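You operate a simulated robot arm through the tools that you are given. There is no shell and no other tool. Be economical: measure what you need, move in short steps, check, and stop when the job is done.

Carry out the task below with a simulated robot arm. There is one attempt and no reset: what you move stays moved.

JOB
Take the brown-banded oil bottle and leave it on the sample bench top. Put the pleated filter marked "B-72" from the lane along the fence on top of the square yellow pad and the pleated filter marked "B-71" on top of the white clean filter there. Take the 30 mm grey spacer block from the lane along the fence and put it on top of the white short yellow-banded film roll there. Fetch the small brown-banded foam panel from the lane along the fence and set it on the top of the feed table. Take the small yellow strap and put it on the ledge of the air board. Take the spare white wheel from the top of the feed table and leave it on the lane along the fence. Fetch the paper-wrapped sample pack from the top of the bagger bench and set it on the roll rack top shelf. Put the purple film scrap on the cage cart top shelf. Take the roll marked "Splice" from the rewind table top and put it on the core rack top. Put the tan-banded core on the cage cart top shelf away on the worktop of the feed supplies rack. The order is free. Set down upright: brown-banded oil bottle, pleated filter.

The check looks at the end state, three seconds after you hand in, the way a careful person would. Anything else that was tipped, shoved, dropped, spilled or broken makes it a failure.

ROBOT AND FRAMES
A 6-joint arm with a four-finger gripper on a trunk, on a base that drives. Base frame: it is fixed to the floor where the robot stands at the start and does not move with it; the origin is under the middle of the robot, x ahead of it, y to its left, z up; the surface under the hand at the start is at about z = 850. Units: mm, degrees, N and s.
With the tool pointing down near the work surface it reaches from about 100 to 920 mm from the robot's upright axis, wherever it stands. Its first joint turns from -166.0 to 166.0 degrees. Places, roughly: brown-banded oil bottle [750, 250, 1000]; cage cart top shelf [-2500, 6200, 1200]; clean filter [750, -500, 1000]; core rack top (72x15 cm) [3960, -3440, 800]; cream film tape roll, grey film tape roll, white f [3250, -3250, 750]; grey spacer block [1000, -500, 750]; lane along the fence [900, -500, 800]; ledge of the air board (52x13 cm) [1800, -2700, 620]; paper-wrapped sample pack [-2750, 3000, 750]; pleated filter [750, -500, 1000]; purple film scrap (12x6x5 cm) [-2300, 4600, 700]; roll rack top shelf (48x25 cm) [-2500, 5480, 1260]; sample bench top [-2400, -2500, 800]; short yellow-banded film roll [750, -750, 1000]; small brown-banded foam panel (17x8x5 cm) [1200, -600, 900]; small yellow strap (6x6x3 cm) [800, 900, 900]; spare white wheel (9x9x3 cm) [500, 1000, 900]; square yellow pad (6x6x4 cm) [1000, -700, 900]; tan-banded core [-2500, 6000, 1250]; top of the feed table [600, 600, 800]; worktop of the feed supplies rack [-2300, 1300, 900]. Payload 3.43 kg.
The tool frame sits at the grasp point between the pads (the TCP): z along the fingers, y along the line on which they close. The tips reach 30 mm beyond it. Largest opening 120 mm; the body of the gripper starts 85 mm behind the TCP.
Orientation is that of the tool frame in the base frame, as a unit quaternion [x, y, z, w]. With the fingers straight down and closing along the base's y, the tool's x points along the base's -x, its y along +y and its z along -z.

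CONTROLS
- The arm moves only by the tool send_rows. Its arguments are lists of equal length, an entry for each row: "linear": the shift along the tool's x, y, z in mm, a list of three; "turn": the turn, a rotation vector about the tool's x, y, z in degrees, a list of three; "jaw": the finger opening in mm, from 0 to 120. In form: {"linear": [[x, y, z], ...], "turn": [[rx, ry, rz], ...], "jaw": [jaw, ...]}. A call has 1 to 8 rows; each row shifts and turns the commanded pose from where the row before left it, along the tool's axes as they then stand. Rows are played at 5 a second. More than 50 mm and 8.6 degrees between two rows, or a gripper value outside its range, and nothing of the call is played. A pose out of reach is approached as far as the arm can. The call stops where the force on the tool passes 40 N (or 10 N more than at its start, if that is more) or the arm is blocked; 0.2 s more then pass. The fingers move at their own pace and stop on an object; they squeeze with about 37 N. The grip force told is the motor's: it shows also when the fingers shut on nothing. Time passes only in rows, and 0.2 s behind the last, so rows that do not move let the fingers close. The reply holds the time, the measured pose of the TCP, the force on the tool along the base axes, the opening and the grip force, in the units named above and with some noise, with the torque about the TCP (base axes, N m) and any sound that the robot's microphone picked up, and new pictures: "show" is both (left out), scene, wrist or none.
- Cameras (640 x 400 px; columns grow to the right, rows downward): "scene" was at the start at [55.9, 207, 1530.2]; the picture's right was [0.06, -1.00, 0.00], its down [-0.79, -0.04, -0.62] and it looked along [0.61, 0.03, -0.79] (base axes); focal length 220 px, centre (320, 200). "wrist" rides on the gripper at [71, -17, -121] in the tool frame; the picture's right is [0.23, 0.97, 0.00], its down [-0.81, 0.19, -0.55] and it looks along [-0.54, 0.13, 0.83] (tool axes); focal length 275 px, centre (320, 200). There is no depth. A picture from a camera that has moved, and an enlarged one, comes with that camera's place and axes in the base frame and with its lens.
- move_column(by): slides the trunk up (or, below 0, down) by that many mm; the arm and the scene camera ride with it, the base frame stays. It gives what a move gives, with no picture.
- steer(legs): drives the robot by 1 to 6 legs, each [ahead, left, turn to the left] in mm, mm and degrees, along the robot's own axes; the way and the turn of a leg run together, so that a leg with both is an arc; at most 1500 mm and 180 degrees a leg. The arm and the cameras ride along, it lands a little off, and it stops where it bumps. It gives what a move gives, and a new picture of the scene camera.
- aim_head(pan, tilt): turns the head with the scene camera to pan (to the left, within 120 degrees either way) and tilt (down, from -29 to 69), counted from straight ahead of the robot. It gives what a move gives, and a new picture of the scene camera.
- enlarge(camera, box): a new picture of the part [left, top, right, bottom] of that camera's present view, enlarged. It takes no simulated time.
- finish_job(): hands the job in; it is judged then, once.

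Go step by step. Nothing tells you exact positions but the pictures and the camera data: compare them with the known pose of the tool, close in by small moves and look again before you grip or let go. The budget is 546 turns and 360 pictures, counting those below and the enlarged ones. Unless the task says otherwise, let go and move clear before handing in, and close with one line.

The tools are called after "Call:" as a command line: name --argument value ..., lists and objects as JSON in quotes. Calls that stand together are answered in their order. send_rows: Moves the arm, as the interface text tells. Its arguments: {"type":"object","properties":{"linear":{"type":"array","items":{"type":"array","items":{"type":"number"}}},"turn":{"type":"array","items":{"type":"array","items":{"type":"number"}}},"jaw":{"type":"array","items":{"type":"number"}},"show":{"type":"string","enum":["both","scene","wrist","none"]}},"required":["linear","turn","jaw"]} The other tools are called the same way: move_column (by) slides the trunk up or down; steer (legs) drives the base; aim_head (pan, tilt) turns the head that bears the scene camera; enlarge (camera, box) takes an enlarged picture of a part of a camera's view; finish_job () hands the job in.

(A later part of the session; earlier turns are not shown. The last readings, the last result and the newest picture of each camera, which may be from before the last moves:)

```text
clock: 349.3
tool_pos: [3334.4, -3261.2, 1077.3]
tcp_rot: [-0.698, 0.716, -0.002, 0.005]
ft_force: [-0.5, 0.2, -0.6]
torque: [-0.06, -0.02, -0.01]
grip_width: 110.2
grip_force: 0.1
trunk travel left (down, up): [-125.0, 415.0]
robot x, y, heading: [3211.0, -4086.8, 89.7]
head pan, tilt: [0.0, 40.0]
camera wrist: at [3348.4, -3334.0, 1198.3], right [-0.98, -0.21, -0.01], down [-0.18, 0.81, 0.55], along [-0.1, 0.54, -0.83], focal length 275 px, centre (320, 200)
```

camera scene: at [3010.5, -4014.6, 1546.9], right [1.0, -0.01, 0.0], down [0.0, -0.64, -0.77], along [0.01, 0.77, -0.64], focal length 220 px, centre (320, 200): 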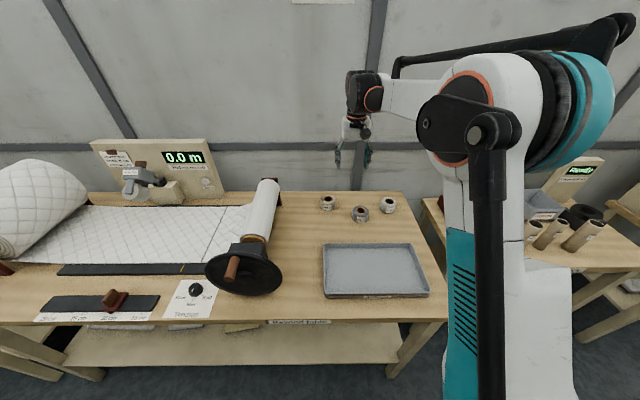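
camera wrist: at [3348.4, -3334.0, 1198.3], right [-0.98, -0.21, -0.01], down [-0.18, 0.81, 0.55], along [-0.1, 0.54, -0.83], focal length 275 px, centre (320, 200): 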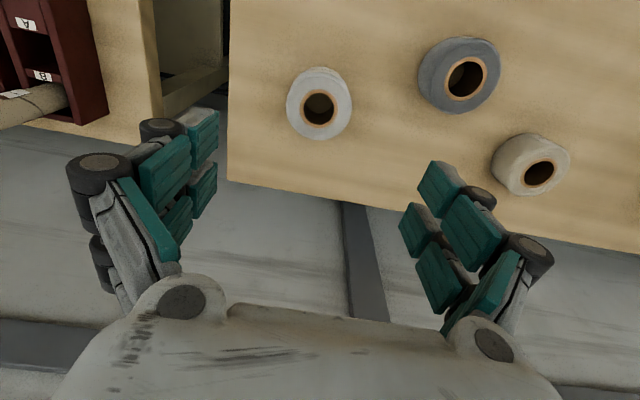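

Call:
send_rows --linear '[[0, 0, 45], [0, 0, 45], [0, 0, 20], [0, 0, 0]]' --turn '[[0, 0, 0], [0, 0, 0], [0, 0, 0], [0, 0, 0]]' --jaw '[110, 110, 110, 110]' --show "both"

Call:
enlarge --camera "scene" --box '[350, 150, 430, 230]'

```text
clock: 350.3
tool_pos: [3336.0, -3259.6, 968.9]
tcp_rot: [-0.699, 0.716, -0.003, 0.005]
ft_force: [-0.3, -0.4, -0.4]
torque: [-0.02, 0.02, -0.02]
grip_width: 109.9
grip_force: 0.1
trunk travel left (down, up): [-125.0, 415.0]
robot x, y, heading: [3206.6, -4084.2, 89.6]
head pan, tilt: [0.0, 40.0]
camera scene: at [3010.7, -4015.0, 1547.1], right [1.0, -0.01, 0.0], down [0.0, -0.64, -0.77], along [0.01, 0.77, -0.64], focal length 220 px, centre (320, 200)
camera wrist: at [3351.4, -3332.8, 1090.2], right [-0.98, -0.21, -0.01], down [-0.18, 0.81, 0.55], along [-0.1, 0.54, -0.83], focal length 275 px, centre (320, 200)
```

scene: 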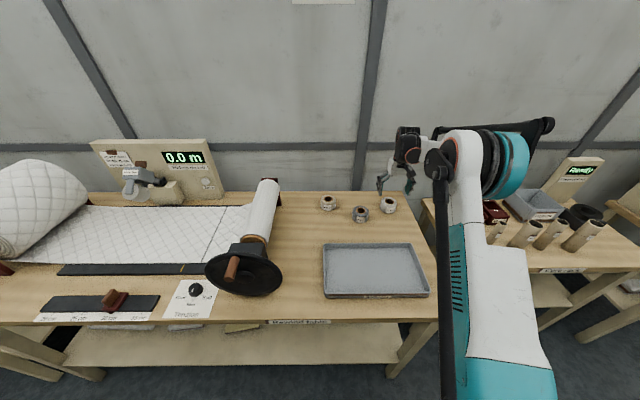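
wrist: 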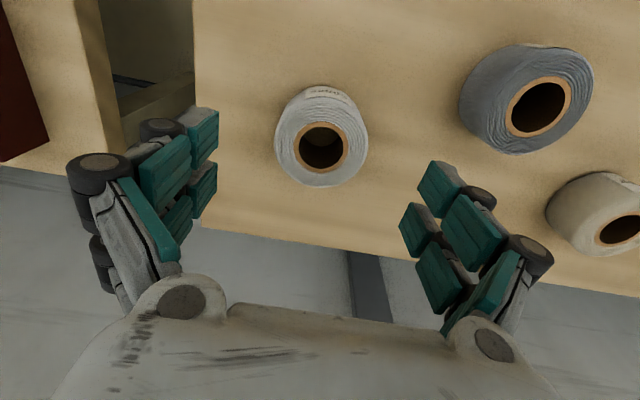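

```text
5.00 times, centred on (390, 190) of scene
camera zoom: at [3010.7, -4015.0, 1547.1], right [1.0, -0.01, 0.0], down [0.0, -0.64, -0.77], along [0.01, 0.77, -0.64], focal length 1098 px, centre (-30, 250)
```

zoom: 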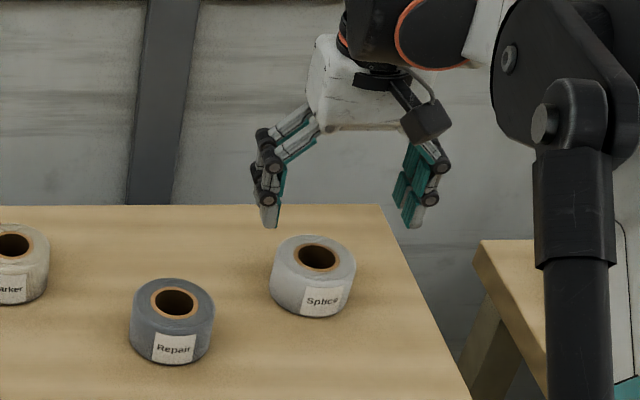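

Call:
send_rows --linear '[[0, 0, 40], [0, 0, 30], [0, 0, 4], [0, 0, 0], [0, 0, 0], [0, 0, 0]]' --turn '[[0, 0, 0], [0, 0, 0], [0, 0, 0], [0, 0, 0], [0, 0, 0], [0, 0, 0]]' --jaw '[110, 110, 110, 110, 40, 40]' --show "wrist"

Call:
enlarge --camera "scene" --box '[350, 150, 430, 230]'

```text
clock: 351.7
tool_pos: [3334.8, -3260.8, 895.2]
tcp_rot: [-0.698, 0.716, -0.003, 0.005]
ft_force: [-0.9, -0.3, 3.9]
torque: [0.05, 0.18, 0.06]
grip_width: 71.0
grip_force: 37.0
trunk travel left (down, up): [-125.0, 415.0]
robot x, y, heading: [3209.8, -4086.3, 89.8]
head pan, tilt: [0.0, 40.0]
camera wrist: at [3350.4, -3333.2, 1016.7], right [-0.98, -0.21, -0.01], down [-0.18, 0.81, 0.55], along [-0.1, 0.54, -0.83], focal length 275 px, centre (320, 200)
```

wrist: 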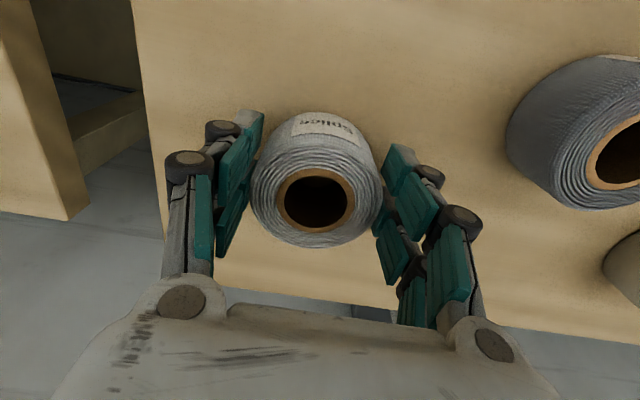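

```text
5.00 times, centred on (390, 190) of scene
camera zoom: at [3010.5, -4015.4, 1547.1], right [1.0, -0.01, 0.0], down [0.0, -0.64, -0.77], along [0.01, 0.77, -0.64], focal length 1098 px, centre (-30, 250)
```

zoom: 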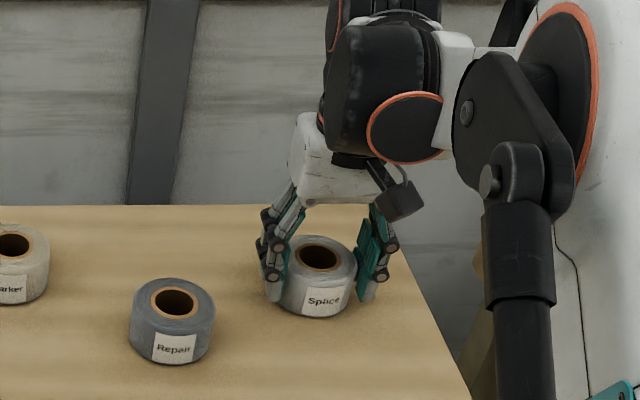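

Gripped. Lift and move right to the core rack.

Call:
send_rows --linear '[[0, 0, -45], [0, 0, -45], [0, 0, -45], [0, 0, -45], [0, 0, -45], [0, 0, -45]]' --turn '[[0, 0, 0], [0, 0, 0], [0, 0, 0], [0, 0, 0], [0, 0, 0], [0, 0, 0]]' --jaw '[40, 40, 40, 40, 40, 40]' --show "none"

Call:
steer --legs '[[-150, 0, 0], [0, -600, 0]]'

```text
clock: 353.1
tool_pos: [3327.2, -3259.3, 1166.0]
tcp_rot: [-0.698, 0.716, -0.003, 0.004]
ft_force: [1.0, 0.1, -0.6]
torque: [-0.03, 0.0, 0.0]
grip_width: 70.8
grip_force: 36.8
trunk travel left (down, up): [-125.0, 415.0]
robot x, y, heading: [3209.0, -4085.8, 89.3]
head pan, tilt: [0.0, 40.0]
```

```text
clock: 357.5
tool_pos: [3944.2, -3416.5, 1164.7]
tcp_rot: [-0.695, 0.719, -0.003, 0.005]
ft_force: [1.1, 0.3, -0.1]
torque: [-0.05, -0.01, 0.02]
grip_width: 70.6
grip_force: 36.6
trunk travel left (down, up): [-125.0, 415.0]
robot x, y, heading: [3818.2, -4237.8, 88.8]
head pan, tilt: [0.0, 40.0]
camera scene: at [3620.9, -4167.8, 1547.0], right [1.0, -0.02, 0.0], down [-0.01, -0.64, -0.77], along [0.01, 0.77, -0.64], focal length 220 px, centre (320, 200)
```

scene: 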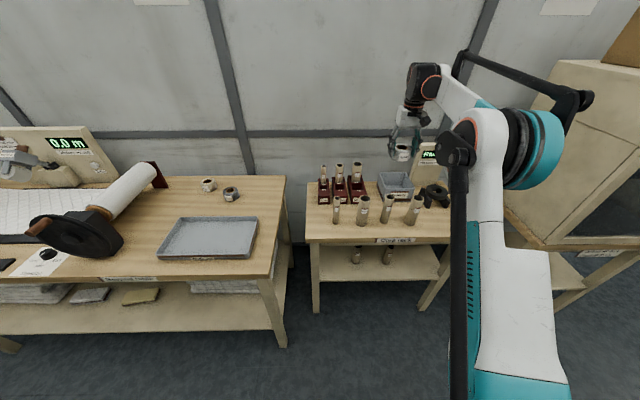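

Call:
enlarge --camera "scene" --box '[290, 130, 490, 260]'

Call:
enlarge --camera "wrist" --box '[0, 0, 640, 400]'

```text
3.08 times, centred on (390, 195) of scene
camera zoom: at [3620.9, -4167.8, 1547.0], right [1.0, -0.02, 0.0], down [-0.01, -0.64, -0.77], along [0.01, 0.77, -0.64], focal length 676 px, centre (105, 215)
```

zoom: 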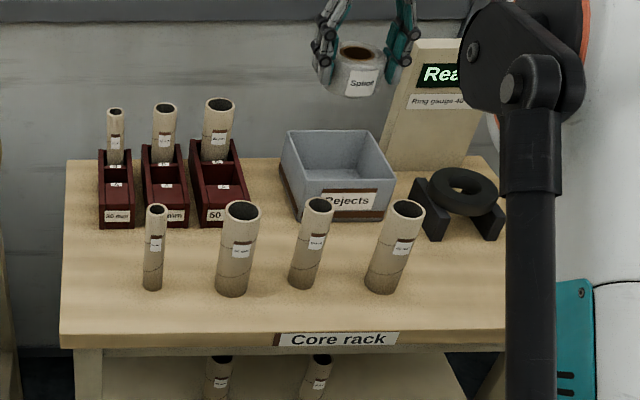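

```text
1.00 times, centred on (320, 200) of wrist (not enlarged: the box is as wide or as high as the picture)
camera zoom: at [3959.5, -3487.3, 1286.2], right [-0.98, -0.2, -0.01], down [-0.17, 0.82, 0.55], along [-0.1, 0.54, -0.83], focal length 275 px, centre (320, 200)
```

zoom: 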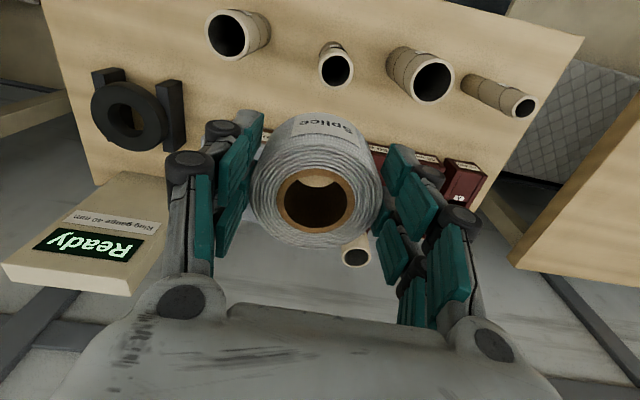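

The right part of the core rack top (~4200,‑3430) is free. Shift right and lower there.

Call:
steer --legs '[[0, -250, 0.5]]'

Call:
send_rows --linear '[[0, 0, 40], [0, 0, 40], [0, 0, 40], [0, 0, 0]]' --turn '[[0, 0, 0], [0, 0, 0], [0, 0, 0], [0, 0, 0]]' --jaw '[40, 40, 40, 40]' --show "wrist"

```text
clock: 359.4
tool_pos: [4191.0, -3414.9, 1164.0]
tcp_rot: [-0.7, 0.714, -0.004, 0.004]
ft_force: [-0.2, 0.5, -0.3]
torque: [0.02, 0.02, -0.02]
grip_width: 70.8
grip_force: 36.8
trunk travel left (down, up): [-125.0, 415.0]
robot x, y, heading: [4077.5, -4240.6, 90.2]
head pan, tilt: [0.0, 40.0]
camera scene: at [3878.2, -4172.9, 1547.1], right [1.0, 0.0, 0.0], down [0.0, -0.64, -0.77], along [0.0, 0.77, -0.64], focal length 220 px, centre (320, 200)
```

scene: 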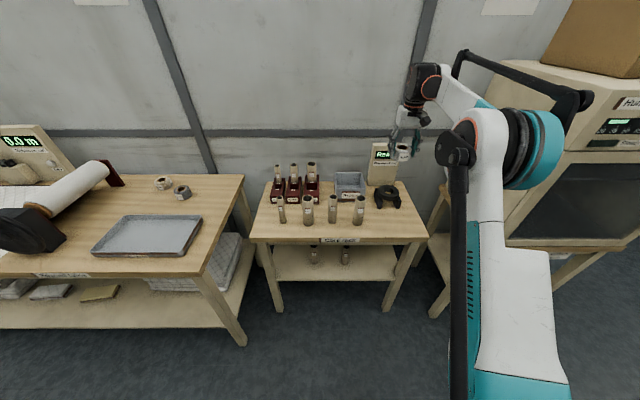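

```text
clock: 360.4
tool_pos: [4194.5, -3412.4, 1045.2]
tcp_rot: [-0.701, 0.713, -0.003, 0.004]
ft_force: [-0.5, 0.7, -2.1]
torque: [-0.03, -0.02, 0.02]
grip_width: 71.0
grip_force: 36.7
trunk travel left (down, up): [-125.0, 415.0]
robot x, y, heading: [4075.7, -4239.7, 89.8]
head pan, tilt: [0.0, 40.0]
camera wrist: at [4209.9, -3485.5, 1166.2], right [-0.98, -0.21, -0.01], down [-0.18, 0.81, 0.55], along [-0.11, 0.54, -0.83], focal length 275 px, centre (320, 200)
```

wrist: 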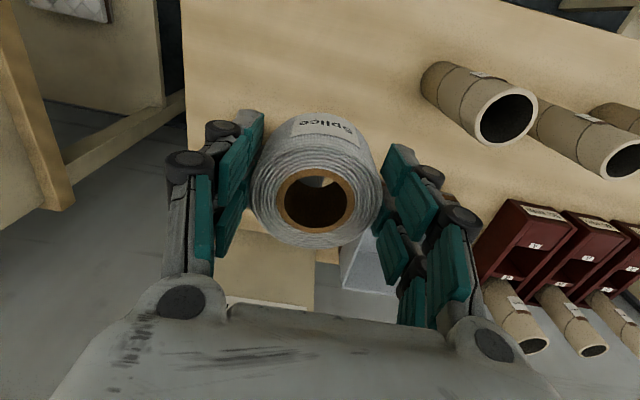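

Call:
send_rows --linear '[[28, 0, 0], [0, 0, 45], [0, 0, 45], [0, 0, 45], [0, 0, 30], [0, 0, 0]]' --turn '[[0, 0, 0], [0, 0, 0], [0, 0, 0], [0, 0, 0], [0, 0, 0], [0, 0, 0]]' --jaw '[40, 40, 40, 40, 40, 40]' --show "both"

```text
clock: 361.8
tool_pos: [4196.0, -3441.4, 879.4]
tcp_rot: [-0.7, 0.714, -0.003, 0.005]
ft_force: [0.4, -0.6, -0.3]
torque: [0.02, -0.03, 0.01]
grip_width: 70.5
grip_force: 37.1
trunk travel left (down, up): [-125.0, 415.0]
robot x, y, heading: [4074.2, -4238.8, 89.9]
head pan, tilt: [0.0, 40.0]
camera scene: at [3878.0, -4172.6, 1547.0], right [1.0, 0.0, 0.0], down [0.0, -0.64, -0.77], along [0.0, 0.77, -0.64], focal length 220 px, centre (320, 200)
camera wrist: at [4210.9, -3514.4, 1000.5], right [-0.98, -0.21, -0.01], down [-0.18, 0.81, 0.55], along [-0.11, 0.54, -0.83], focal length 275 px, centre (320, 200)
```

scene: 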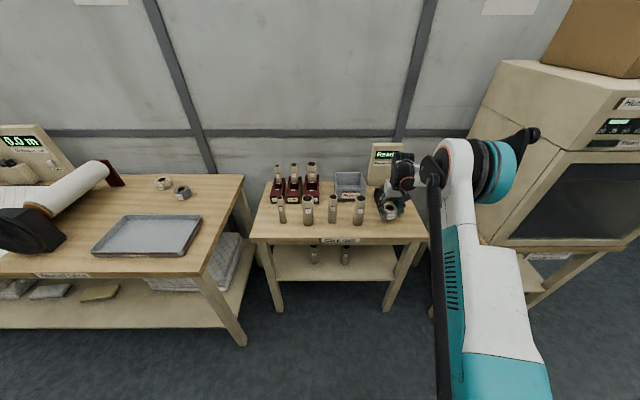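
wrist: 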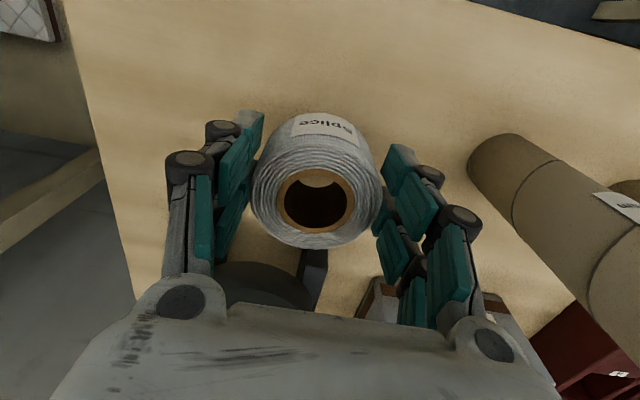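

Clear of the cores and ring stand. Lower gently.

Call:
send_rows --linear '[[0, 0, 12], [0, 0, 10], [0, 0, 4], [0, 0, 3], [0, 0, 3], [0, 0, 0]]' --turn '[[0, 0, 0], [0, 0, 0], [0, 0, 0], [0, 0, 0], [0, 0, 0], [0, 0, 0]]' --jaw '[40, 40, 40, 40, 40, 40]' --show "none"

Call:
enlarge --camera "scene" --box '[340, 170, 440, 250]'

```text
clock: 363.2
tool_pos: [4193.2, -3442.2, 847.2]
tcp_rot: [-0.7, 0.714, -0.004, 0.005]
ft_force: [-0.4, -2.0, 0.0]
torque: [0.02, -0.02, -0.01]
grip_width: 70.5
grip_force: 37.1
trunk travel left (down, up): [-125.0, 415.0]
robot x, y, heading: [4078.8, -4242.7, 89.9]
head pan, tilt: [0.0, 40.0]
```

```text
5.00 times, centred on (390, 210) of scene
camera zoom: at [3877.9, -4172.8, 1547.0], right [1.0, 0.0, 0.0], down [0.0, -0.64, -0.77], along [0.0, 0.77, -0.64], focal length 1098 px, centre (-30, 150)
```

zoom: 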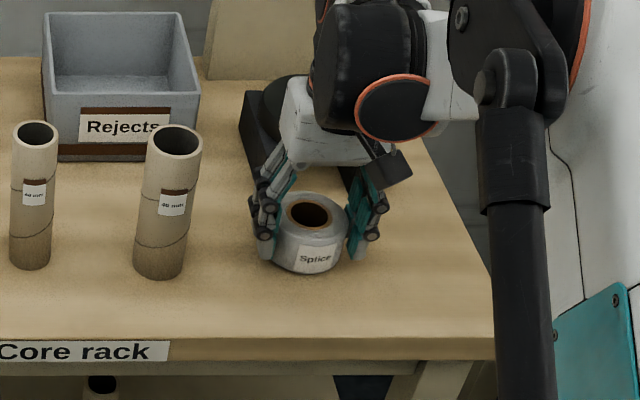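

Call:
send_rows --linear '[[0, 0, 3], [0, 0, 3], [0, 0, 2], [0, 0, 0]]' --turn '[[0, 0, 0], [0, 0, 0], [0, 0, 0], [0, 0, 0]]' --jaw '[40, 40, 40, 40]' --show "none"

```text
clock: 363.9
tool_pos: [4193.6, -3443.0, 844.0]
tcp_rot: [-0.7, 0.714, -0.003, 0.007]
ft_force: [0.4, -4.4, 20.1]
torque: [-0.08, -0.02, -0.03]
grip_width: 70.7
grip_force: 36.9
trunk travel left (down, up): [-125.0, 415.0]
robot x, y, heading: [4077.1, -4242.9, 89.9]
head pan, tilt: [0.0, 40.0]
stopped in row 3: the force on the tool passed its limit at 44 N (the readings are from after the stop); the commanded pose is now the measured one
```

Contact. Ease, release, rise.

Call:
send_rows --linear '[[0, 0, -1.5], [0, 0, 0], [0, 0, 0], [0, 0, -40], [0, 0, -45], [0, 0, -45], [0, 0, -45], [0, 0, -45]]' --turn '[[0, 0, 0], [0, 0, 0], [0, 0, 0], [0, 0, 0], [0, 0, 0], [0, 0, 0], [0, 0, 0], [0, 0, 0]]' --jaw '[40, 75, 95, 95, 95, 95, 95, 95]' --show "both"

```text
clock: 365.7
tool_pos: [4187.8, -3446.4, 1064.4]
tcp_rot: [-0.7, 0.714, -0.003, 0.006]
ft_force: [-0.5, 0.2, 0.5]
torque: [-0.03, 0.02, 0.03]
grip_width: 95.1
grip_force: 0.1
trunk travel left (down, up): [-125.0, 415.0]
robot x, y, heading: [4081.2, -4239.3, 89.6]
head pan, tilt: [0.0, 40.0]
camera scene: at [3877.9, -4173.1, 1547.1], right [1.0, 0.0, 0.0], down [0.0, -0.64, -0.77], along [0.0, 0.77, -0.64], focal length 220 px, centre (320, 200)
camera wrist: at [4203.0, -3518.9, 1186.3], right [-0.98, -0.21, -0.01], down [-0.18, 0.81, 0.55], along [-0.11, 0.54, -0.83], focal length 275 px, centre (320, 200)
```

scene: 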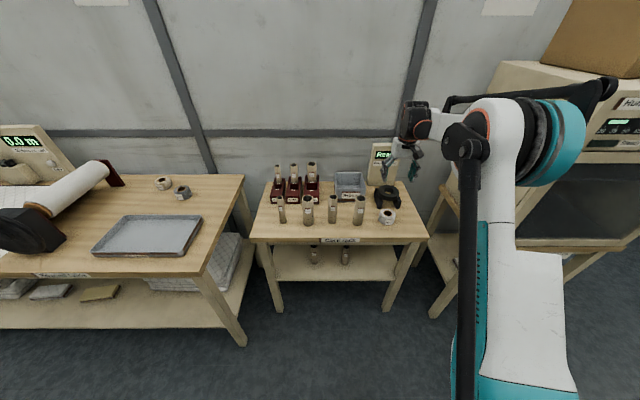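
wrist: 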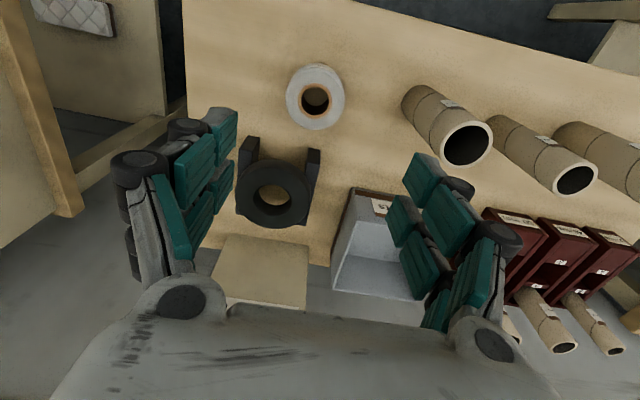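

Splice roll placed. Now travel back west and north to the bagger bench, facing the wall side.

Call:
send_rows --linear '[[0, 0, -48], [0, 0, -48], [0, 0, 0]]' --turn '[[0, 0, 0], [0, 0, 0], [0, 0, 0]]' --jaw '[95, 95, 95]' --show "none"

Call:
steer --legs '[[-80, 0, 0.4], [0, 0, 90], [1450, 0, 0], [1450, 0, 0], [1450, 0, 0]]'

```text
clock: 366.5
tool_pos: [4188.3, -3442.8, 1161.1]
tcp_rot: [-0.7, 0.714, -0.003, 0.006]
ft_force: [0.3, 1.2, 0.1]
torque: [0.0, 0.0, 0.02]
grip_width: 95.1
grip_force: 0.0
trunk travel left (down, up): [-125.0, 415.0]
robot x, y, heading: [4076.4, -4242.2, 89.8]
head pan, tilt: [0.0, 40.0]
```

```text
clock: 391.8
tool_pos: [-1072.3, -4194.7, 1161.3]
tcp_rot: [1.0, -0.011, -0.002, -0.006]
ft_force: [-0.2, -0.1, -0.7]
torque: [-0.02, -0.01, -0.01]
grip_width: 94.9
grip_force: 0.1
trunk travel left (down, up): [-125.0, 415.0]
robot x, y, heading: [-277.3, -4305.6, 179.8]
head pan, tilt: [0.0, 40.0]
camera scene: at [-340.6, -4503.2, 1547.0], right [0.0, 1.0, 0.0], down [0.64, 0.0, -0.77], along [-0.77, 0.0, -0.64], focal length 220 px, centre (320, 200)
```

scene: 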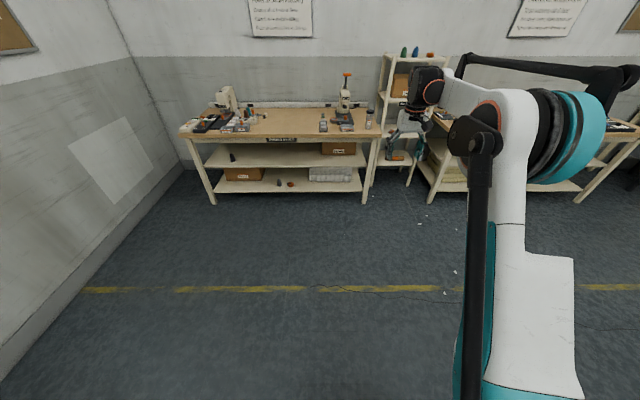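

Call:
steer --legs '[[600, 0, 0], [0, -1450, 0], [0, -1450, 0], [0, -1450, 0], [0, -1450, 0]]'

```text
clock: 422.2
tool_pos: [-1449.6, 1573.3, 1160.5]
tcp_rot: [1.0, -0.02, -0.002, -0.007]
ft_force: [0.3, -0.1, -0.6]
torque: [0.01, 0.01, 0.01]
grip_width: 95.1
grip_force: 0.0
trunk travel left (down, up): [-125.0, 415.0]
robot x, y, heading: [-654.0, 1444.8, 178.5]
head pan, tilt: [0.0, 40.0]
camera scene: at [-722.2, 1249.8, 1547.0], right [0.02, 1.0, 0.0], down [0.64, -0.01, -0.77], along [-0.77, 0.02, -0.64], focal length 220 px, centre (320, 200)
```

scene: 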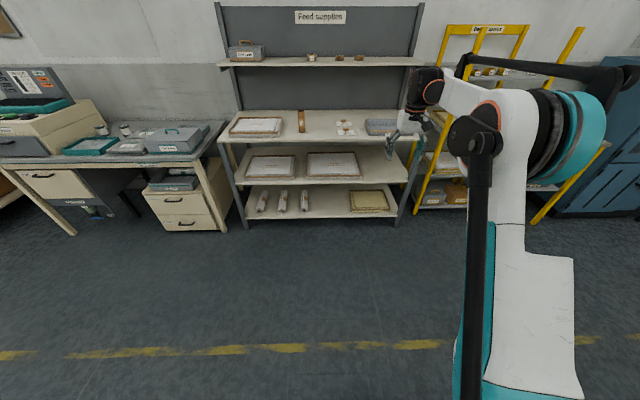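

Call:
steer --legs '[[200, -1450, 1.5]]'

Call:
enlarge --camera "scene" --box '[120, 20, 480, 220]'

```text
clock: 429.6
tool_pos: [-1623.1, 3054.2, 1160.8]
tcp_rot: [1.0, -0.016, -0.003, -0.006]
ft_force: [0.7, 0.6, 0.3]
torque: [0.01, 0.01, 0.0]
grip_width: 94.9
grip_force: 0.0
trunk travel left (down, up): [-125.0, 415.0]
robot x, y, heading: [-824.1, 2932.2, 179.1]
head pan, tilt: [0.0, 40.0]
camera scene: at [-893.1, 2737.3, 1547.0], right [0.01, 1.0, 0.0], down [0.64, -0.01, -0.77], along [-0.77, 0.01, -0.64], focal length 220 px, centre (320, 200)
```

scene: 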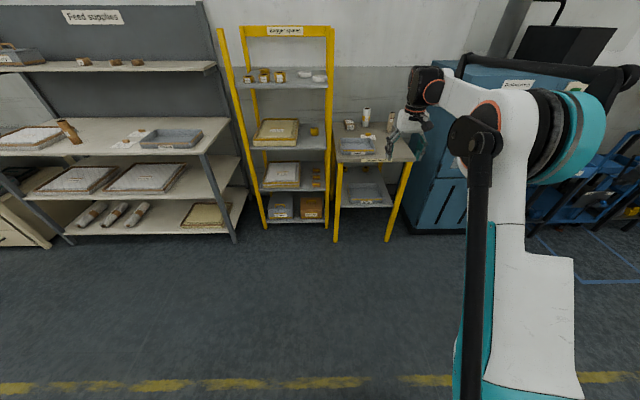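

```text
1.78 times, centred on (300, 120) of scene
camera zoom: at [-893.1, 2737.3, 1547.0], right [0.01, 1.0, 0.0], down [0.64, -0.01, -0.77], along [-0.77, 0.01, -0.64], focal length 391 px, centre (356, 342)
```

zoom: 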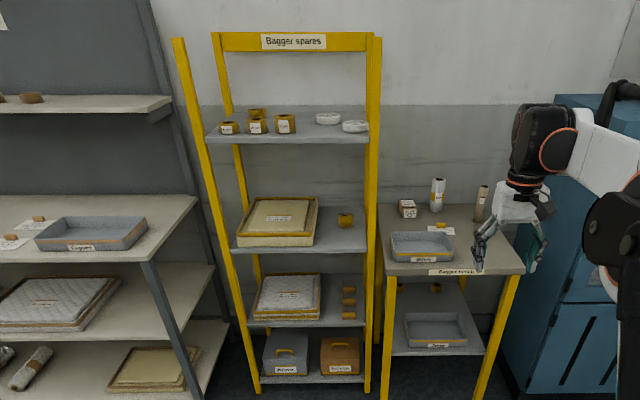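

Call:
enlarge --camera "scene" --box '[325, 95, 425, 185]'

```text
4.44 times, centred on (375, 140) of scene
camera zoom: at [-893.1, 2737.3, 1547.0], right [0.01, 1.0, 0.0], down [0.64, -0.01, -0.77], along [-0.77, 0.01, -0.64], focal length 976 px, centre (76, 467)
```

zoom: 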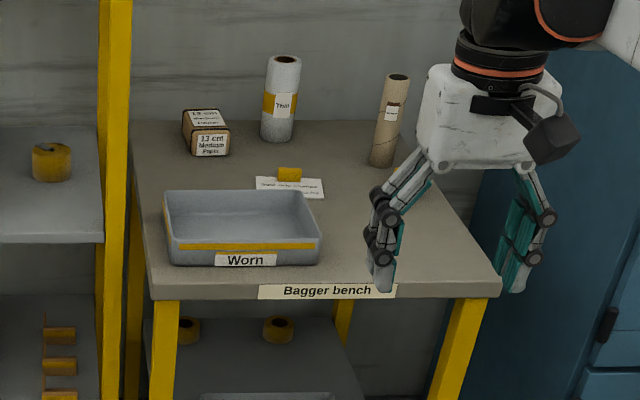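

The paper-wrapped pack ("13 cm Medium Paper") sits at the back left of the bagger bench. Drive closer.

Call:
steer --legs '[[860, 0, 0.9]]'

Call:
enlarge --camera "wrist" --box '[0, 0, 640, 400]'

```text
clock: 434.3
tool_pos: [-2513.5, 3035.2, 1161.0]
tcp_rot: [1.0, -0.003, -0.003, -0.006]
ft_force: [0.1, 0.1, -0.4]
torque: [-0.02, 0.0, -0.01]
grip_width: 95.1
grip_force: 0.1
trunk travel left (down, up): [-125.0, 415.0]
robot x, y, heading: [-1714.0, 2931.9, -179.1]
head pan, tilt: [0.0, 40.0]
camera scene: at [-1774.7, 2736.7, 1547.0], right [-0.01, 1.0, 0.0], down [0.64, 0.01, -0.77], along [-0.77, -0.01, -0.64], focal length 220 px, centre (320, 200)
```

scene: 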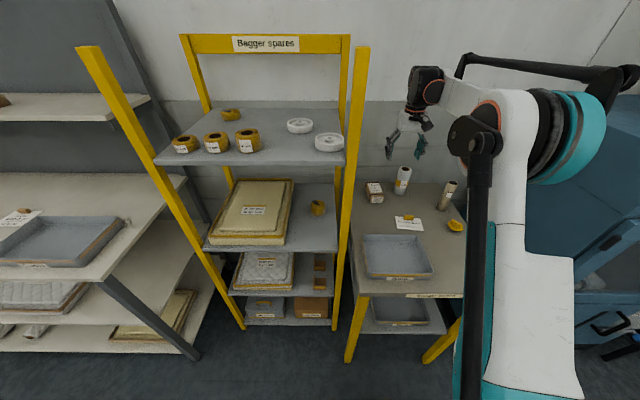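

```text
1.00 times, centred on (320, 200) of wrist (not enlarged: the box is as wide or as high as the picture)
camera zoom: at [-2439.2, 3049.2, 1281.8], right [0.22, -0.97, -0.01], down [-0.81, -0.19, 0.55], along [-0.54, -0.11, -0.83], focal length 275 px, centre (320, 200)
```

zoom: 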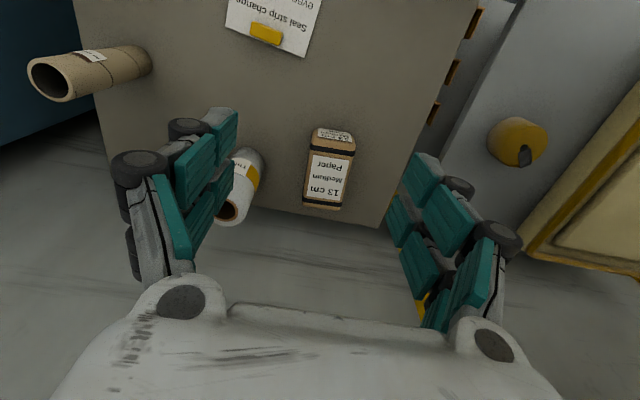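

Pack at ≈(‑2643,2996), top z≈910, turned ~6°. Inch forward, align the hand.

Call:
steer --legs '[[60, 0, -0.9]]'

Call:
send_rows --linear '[[-35, 19, 0], [-35, 19, 0], [0, 0, 40], [0, 0, 40], [0, 0, 0]]' --turn '[[0, 0, 0], [0, 0, -6.5], [0, 0, 0], [0, 0, 0], [0, 0, 0]]' --jaw '[95, 95, 95, 95, 95]' --show "both"

```text
clock: 435.3
tool_pos: [-2572.8, 3046.2, 1159.4]
tcp_rot: [1.0, -0.011, -0.001, -0.006]
ft_force: [0.0, 0.1, 0.3]
torque: [0.0, -0.04, 0.03]
grip_width: 94.9
grip_force: 0.1
trunk travel left (down, up): [-125.0, 415.0]
robot x, y, heading: [-1776.2, 2934.6, 179.9]
head pan, tilt: [0.0, 40.0]
camera scene: at [-1839.1, 2737.4, 1546.9], right [0.0, 1.0, 0.0], down [0.64, 0.0, -0.77], along [-0.77, 0.0, -0.64], focal length 220 px, centre (320, 200)
```

scene: 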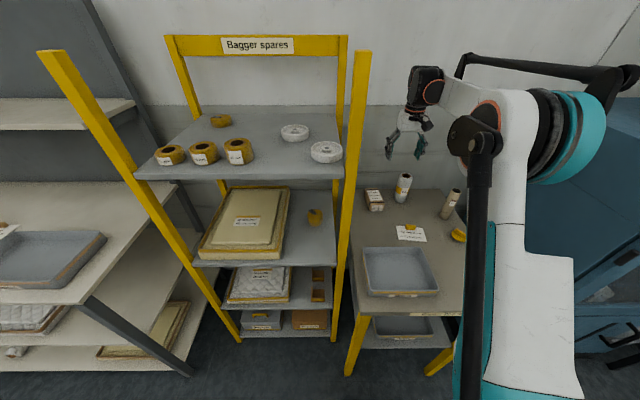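

```text
clock: 436.5
tool_pos: [-2645.4, 3010.4, 1080.8]
tcp_rot: [0.999, 0.047, -0.002, -0.006]
ft_force: [-0.4, 0.5, 0.6]
torque: [0.01, -0.01, -0.01]
grip_width: 95.2
grip_force: 0.0
trunk travel left (down, up): [-125.0, 415.0]
robot x, y, heading: [-1772.7, 2931.7, 179.8]
head pan, tilt: [0.0, 40.0]
camera scene: at [-1838.8, 2737.3, 1547.0], right [0.0, 1.0, 0.0], down [0.64, 0.0, -0.77], along [-0.77, 0.0, -0.64], focal length 220 px, centre (320, 200)
camera wrist: at [-2573.0, 3031.2, 1201.4], right [0.32, -0.95, -0.01], down [-0.79, -0.27, 0.55], along [-0.53, -0.17, -0.83], focal length 275 px, centre (320, 200)
```

scene: 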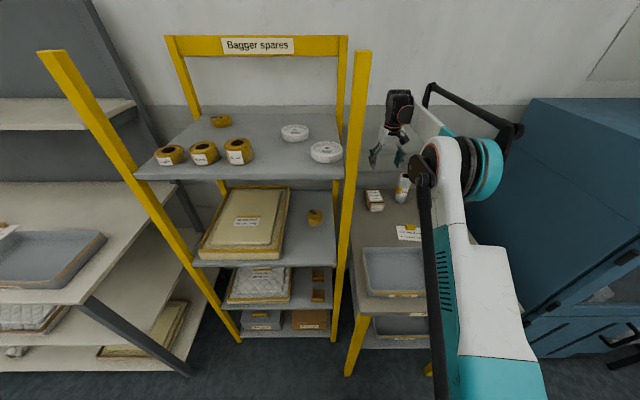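
wrist: 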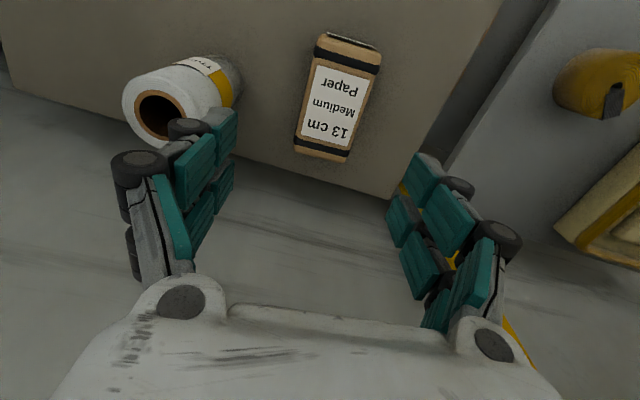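

Call:
send_rows --linear '[[4.5, 16.5, 0], [0, 0, 45], [0, 0, 45], [0, 0, 45], [0, 0, 20], [0, 0, 0]]' --turn '[[0, 0, 0], [0, 0, 0], [0, 0, 0], [0, 0, 0], [0, 0, 0], [0, 0, 0]]' --jaw '[85, 85, 85, 85, 85, 85]' --show "both"

```text
clock: 437.9
tool_pos: [-2638.5, 2996.1, 925.1]
tcp_rot: [0.999, 0.046, -0.002, -0.006]
ft_force: [-0.4, 0.9, -0.1]
torque: [0.02, 0.02, 0.0]
grip_width: 84.8
grip_force: 0.1
trunk travel left (down, up): [-125.0, 415.0]
robot x, y, heading: [-1772.1, 2933.8, 180.0]
head pan, tilt: [0.0, 40.0]
camera scene: at [-1838.4, 2737.3, 1547.0], right [0.0, 1.0, 0.0], down [0.64, 0.0, -0.77], along [-0.77, 0.0, -0.64], focal length 220 px, centre (320, 200)
camera wrist: at [-2567.7, 3016.9, 1046.8], right [0.32, -0.95, -0.01], down [-0.79, -0.27, 0.55], along [-0.53, -0.17, -0.83], focal length 275 px, centre (320, 200)
```

scene: 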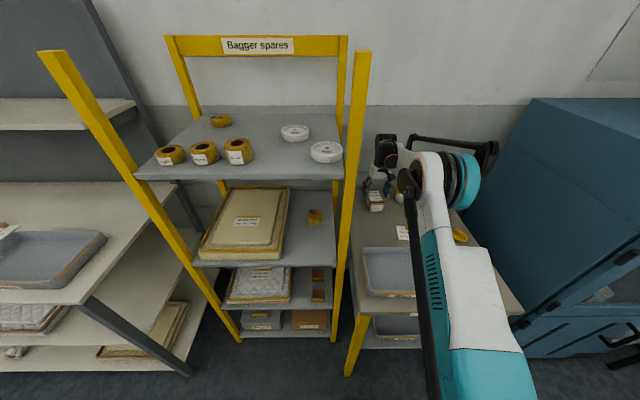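
wrist: 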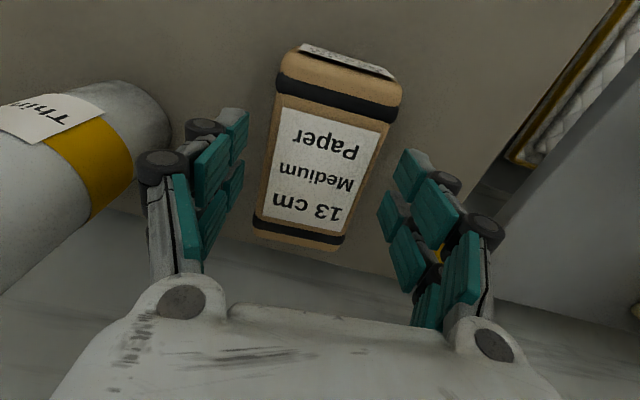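

Call:
send_rows --linear '[[8, 2, 15], [0, 0, 14], [0, 0, 3], [0, 0, 0], [0, 0, 0], [0, 0, 0]]' --turn '[[0, 0, 0], [0, 0, 0], [0, 0, 0], [0, 0, 0], [0, 0, 0], [0, 0, 0]]' --jaw '[85, 85, 85, 85, 35, 35]' --show "wrist"

```text
clock: 439.3
tool_pos: [-2630.2, 2995.9, 893.2]
tcp_rot: [0.999, 0.047, -0.003, -0.006]
ft_force: [-0.3, 1.2, 0.4]
torque: [0.02, 0.1, -0.05]
grip_width: 69.4
grip_force: 37.3
trunk travel left (down, up): [-125.0, 415.0]
robot x, y, heading: [-1770.8, 2932.8, 179.7]
head pan, tilt: [0.0, 40.0]
camera wrist: at [-2559.1, 3016.8, 1015.1], right [0.32, -0.95, -0.01], down [-0.79, -0.27, 0.55], along [-0.53, -0.17, -0.83], focal length 275 px, centre (320, 200)
```

wrist: 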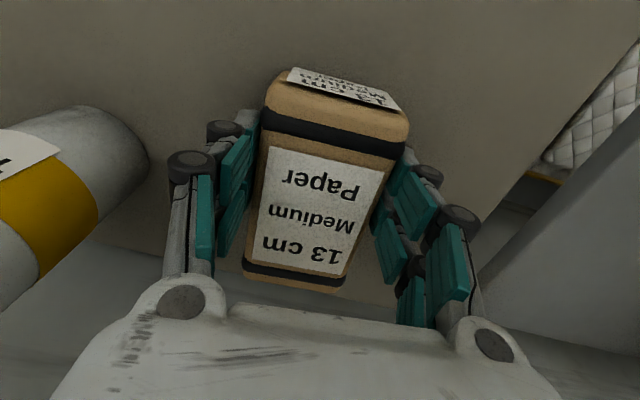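

Gripped (69 mm). Lift, back out, raise the trunk and go north to the roll rack.

Call:
send_rows --linear '[[0, 0, -45], [0, 0, -45], [0, 0, -45], [0, 0, -45], [0, 0, -45], [0, 0, -45]]' --turn '[[0, 0, 0], [0, 0, 0], [0, 0, 0], [0, 0, 0], [0, 0, 0], [0, 0, 0]]' --jaw '[35, 35, 35, 35, 35, 35]' --show "none"

Call:
steer --legs '[[-900, 0, 0], [0, -1300, 0], [0, -1250, 0]]'

Call:
move_column --by 250

```text
clock: 440.7
tool_pos: [-2630.1, 2989.5, 1159.6]
tcp_rot: [0.999, 0.045, -0.002, -0.006]
ft_force: [0.6, -0.1, -1.7]
torque: [0.0, -0.01, 0.01]
grip_width: 69.2
grip_force: 36.6
trunk travel left (down, up): [-125.0, 415.0]
robot x, y, heading: [-1768.6, 2932.7, 179.6]
head pan, tilt: [0.0, 40.0]
```

```text
clock: 457.4
tool_pos: [-1717.0, 5474.1, 1157.8]
tcp_rot: [0.998, 0.062, -0.002, -0.006]
ft_force: [0.5, -0.2, -0.5]
torque: [-0.01, -0.02, -0.01]
grip_width: 69.1
grip_force: 37.1
trunk travel left (down, up): [-125.0, 415.0]
robot x, y, heading: [-857.2, 5442.2, -178.2]
head pan, tilt: [0.0, 40.0]
camera scene: at [-916.4, 5245.5, 1547.0], right [-0.03, 1.0, 0.0], down [0.64, 0.02, -0.77], along [-0.77, -0.02, -0.64], focal length 220 px, centre (320, 200)
```

scene: 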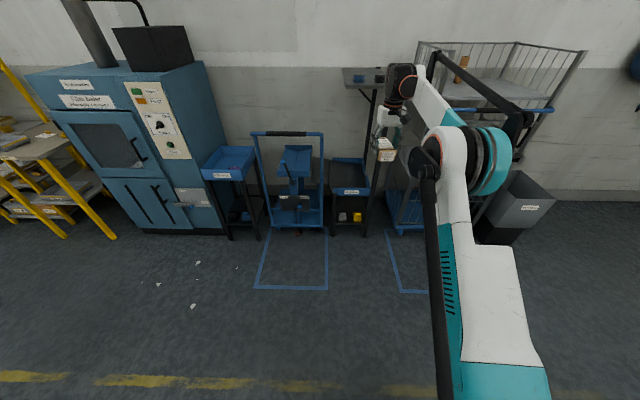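

```text
clock: 460.0
tool_pos: [-1716.6, 5473.0, 1410.2]
tcp_rot: [0.998, 0.062, -0.003, -0.006]
ft_force: [-0.2, 0.0, -1.3]
torque: [0.0, -0.05, 0.03]
grip_width: 69.4
grip_force: 36.3
trunk travel left (down, up): [-375.0, 165.0]
robot x, y, heading: [-856.6, 5444.5, -178.5]
head pan, tilt: [0.0, 40.0]
```

Call:
aim_head --pan 0 --tilt 35

Call:
enlarge --camera "scene" --box '[300, 40, 560, 240]'

```text
clock: 460.7
tool_pos: [-1716.7, 5472.3, 1409.7]
tcp_rot: [0.998, 0.062, -0.002, -0.007]
ft_force: [0.2, 0.8, -0.6]
torque: [0.03, -0.03, 0.01]
grip_width: 69.5
grip_force: 36.8
trunk travel left (down, up): [-375.0, 165.0]
robot x, y, heading: [-854.1, 5444.2, -178.3]
head pan, tilt: [0.0, 35.0]
camera scene: at [-919.5, 5245.4, 1804.5], right [-0.03, 1.0, 0.0], down [0.57, 0.02, -0.82], along [-0.82, -0.02, -0.57], focal length 220 px, centre (320, 200)
```

scene: 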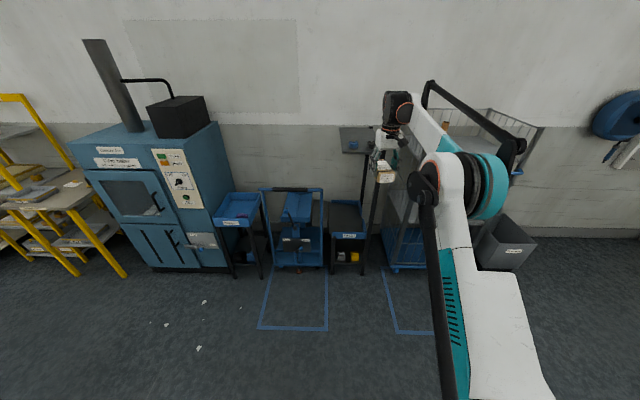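

```text
2.00 times, centred on (430, 140) of scene
camera zoom: at [-919.5, 5245.4, 1804.5], right [-0.03, 1.0, 0.0], down [0.57, 0.02, -0.82], along [-0.82, -0.02, -0.57], focal length 439 px, centre (100, 320)
```

zoom: 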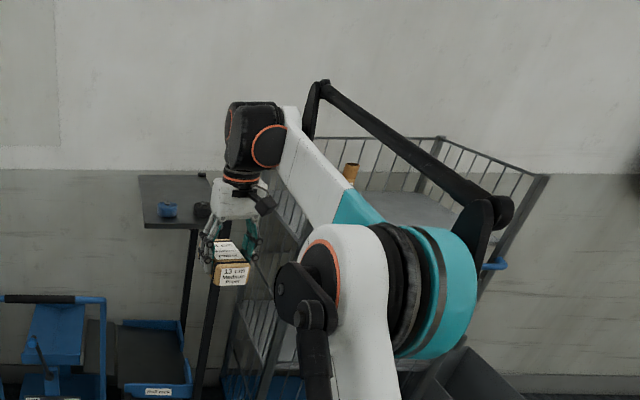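

Roll rack top shelf spans about x ‑2745…‑2215, y 5354…5604 with two small items at its front; I'll place at the middle/back. Approach with the base a bit left to keep the elbow clear of the cage cart.

Call:
steer --legs '[[0, 150, -1.6], [820, 0, 0]]'

Call:
enlarge --camera "wrist" --box '[0, 0, 640, 400]'

```text
clock: 466.0
tool_pos: [-2519.9, 5352.8, 1409.1]
tcp_rot: [0.999, 0.047, -0.002, -0.006]
ft_force: [-0.9, 0.0, -1.0]
torque: [0.01, 0.0, 0.02]
grip_width: 69.1
grip_force: 37.3
trunk travel left (down, up): [-375.0, 165.0]
robot x, y, heading: [-1662.7, 5297.9, 180.0]
head pan, tilt: [0.0, 35.0]
camera scene: at [-1728.8, 5100.9, 1804.5], right [0.0, 1.0, 0.0], down [0.57, 0.0, -0.82], along [-0.82, 0.0, -0.57], focal length 220 px, centre (320, 200)
```

scene: 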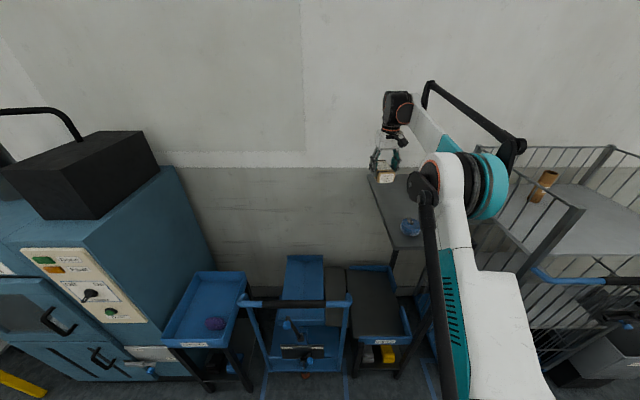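

```text
1.00 times, centred on (320, 200) of wrist (not enlarged: the box is as wide or as high as the picture)
camera zoom: at [-2447.3, 5373.7, 1530.1], right [0.32, -0.95, -0.01], down [-0.79, -0.27, 0.55], along [-0.53, -0.17, -0.83], focal length 275 px, centre (320, 200)
```

zoom: 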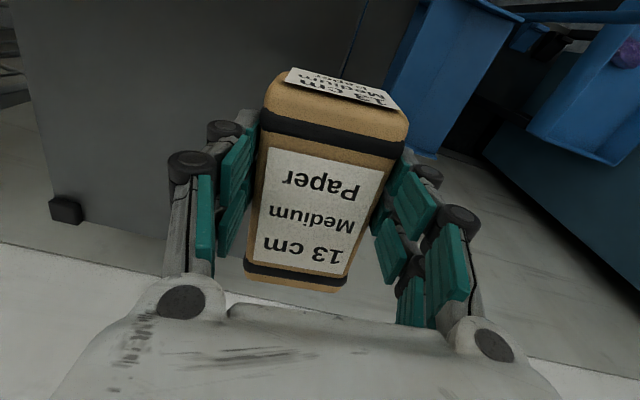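

Call:
send_rows --linear '[[0.6, -42.5, 0], [0.6, -42.5, 0], [0.6, -42.5, 0], [0, 0, 30], [0, 0, 0]]' --turn '[[0, 0, 0], [0, 0, 0], [0, 0, 0], [0, 0, 0], [0, 0, 0]]' --jaw '[35, 35, 35, 35, 35]' --show "both"

```text
clock: 467.2
tool_pos: [-2528.7, 5481.8, 1380.0]
tcp_rot: [0.999, 0.048, -0.003, -0.006]
ft_force: [0.2, -0.8, 0.0]
torque: [-0.04, -0.04, 0.03]
grip_width: 69.4
grip_force: 36.7
trunk travel left (down, up): [-375.0, 165.0]
robot x, y, heading: [-1655.7, 5298.2, 180.1]
head pan, tilt: [0.0, 35.0]
camera scene: at [-1728.2, 5101.7, 1804.7], right [0.0, 1.0, 0.0], down [0.57, 0.0, -0.82], along [-0.82, 0.0, -0.57], focal length 220 px, centre (320, 200)
camera wrist: at [-2456.8, 5503.4, 1501.5], right [0.32, -0.95, -0.01], down [-0.79, -0.27, 0.55], along [-0.53, -0.17, -0.83], focal length 275 px, centre (320, 200)
```

scene: 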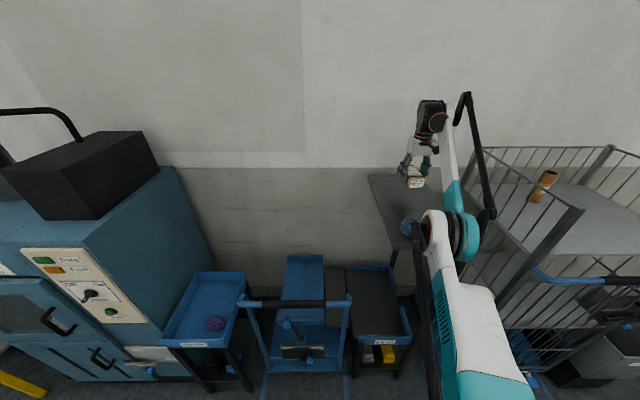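
wrist: 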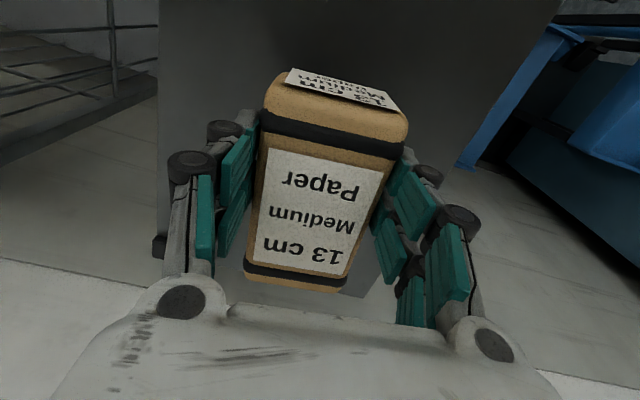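

Call:
send_rows --linear '[[0, 0, 30], [0, 0, 25], [0, 0, 8], [0, 0, 4], [0, 0, 3], [0, 0, 3], [0, 0, 0]]' --turn '[[0, 0, 0], [0, 0, 0], [0, 0, 0], [0, 0, 0], [0, 0, 0], [0, 0, 0], [0, 0, 0]]' --jaw '[35, 35, 35, 35, 35, 35, 35]' --show "none"

Call:
enlarge --camera "scene" --box '[360, 140, 460, 250]'

```text
clock: 468.8
tool_pos: [-2548.4, 5484.3, 1315.7]
tcp_rot: [0.999, 0.047, -0.002, -0.005]
ft_force: [-0.7, 0.2, -0.3]
torque: [0.03, 0.05, -0.01]
grip_width: 69.1
grip_force: 37.2
out of reach, approached as far as the arm can: row 1, 2, 3
trunk travel left (down, up): [-375.0, 165.0]
robot x, y, heading: [-1663.9, 5300.0, 179.9]
head pan, tilt: [0.0, 35.0]
```

```text
3.64 times, centred on (410, 195) of scene
camera zoom: at [-1728.1, 5101.0, 1804.6], right [0.0, 1.0, 0.0], down [0.57, 0.0, -0.82], along [-0.82, 0.0, -0.57], focal length 799 px, centre (-7, 218)
```

zoom: 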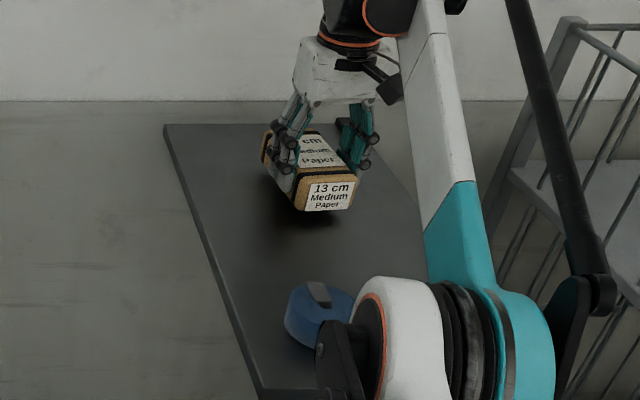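

Call:
send_rows --linear '[[0, 0, 3], [0, 0, 3], [0, 0, 3], [0, 0, 0]]' --turn '[[0, 0, 0], [0, 0, 0], [0, 0, 0], [0, 0, 0]]' --jaw '[35, 35, 35, 35]' --show "none"

```text
clock: 469.8
tool_pos: [-2551.1, 5484.5, 1306.9]
tcp_rot: [0.999, 0.047, -0.001, -0.006]
ft_force: [-0.1, 0.2, -0.6]
torque: [-0.01, 0.01, 0.01]
grip_width: 69.3
grip_force: 37.0
out of reach, approached as far as the arm can: row 1
trunk travel left (down, up): [-375.0, 165.0]
robot x, y, heading: [-1660.0, 5297.1, 179.9]
head pan, tilt: [0.0, 35.0]
```

Call:
send_rows --linear '[[6, 0, 2], [0, 0, 2], [0, 0, 2], [0, 0, 0]]' --turn '[[0, 0, 0], [0, 0, 0], [0, 0, 0], [0, 0, 0]]' --jaw '[35, 35, 35, 35]' --show "none"

Call:
enlarge --camera "scene" --box '[360, 140, 460, 250]'

```text
clock: 470.8
tool_pos: [-2552.8, 5485.2, 1304.3]
tcp_rot: [0.999, 0.046, -0.002, -0.006]
ft_force: [-3.1, -0.5, 13.0]
torque: [-0.45, 0.92, -0.14]
grip_width: 69.3
grip_force: 37.6
out of reach, approached as far as the arm can: row 1
trunk travel left (down, up): [-375.0, 165.0]
robot x, y, heading: [-1659.9, 5295.0, 180.1]
head pan, tilt: [0.0, 35.0]
```

```text
3.64 times, centred on (410, 195) of scene
camera zoom: at [-1726.9, 5100.7, 1804.7], right [0.0, 1.0, 0.0], down [0.57, 0.0, -0.82], along [-0.82, 0.0, -0.57], focal length 799 px, centre (-7, 218)
```

zoom: 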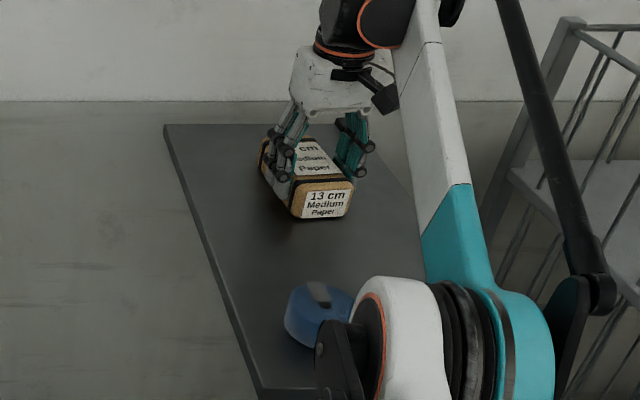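

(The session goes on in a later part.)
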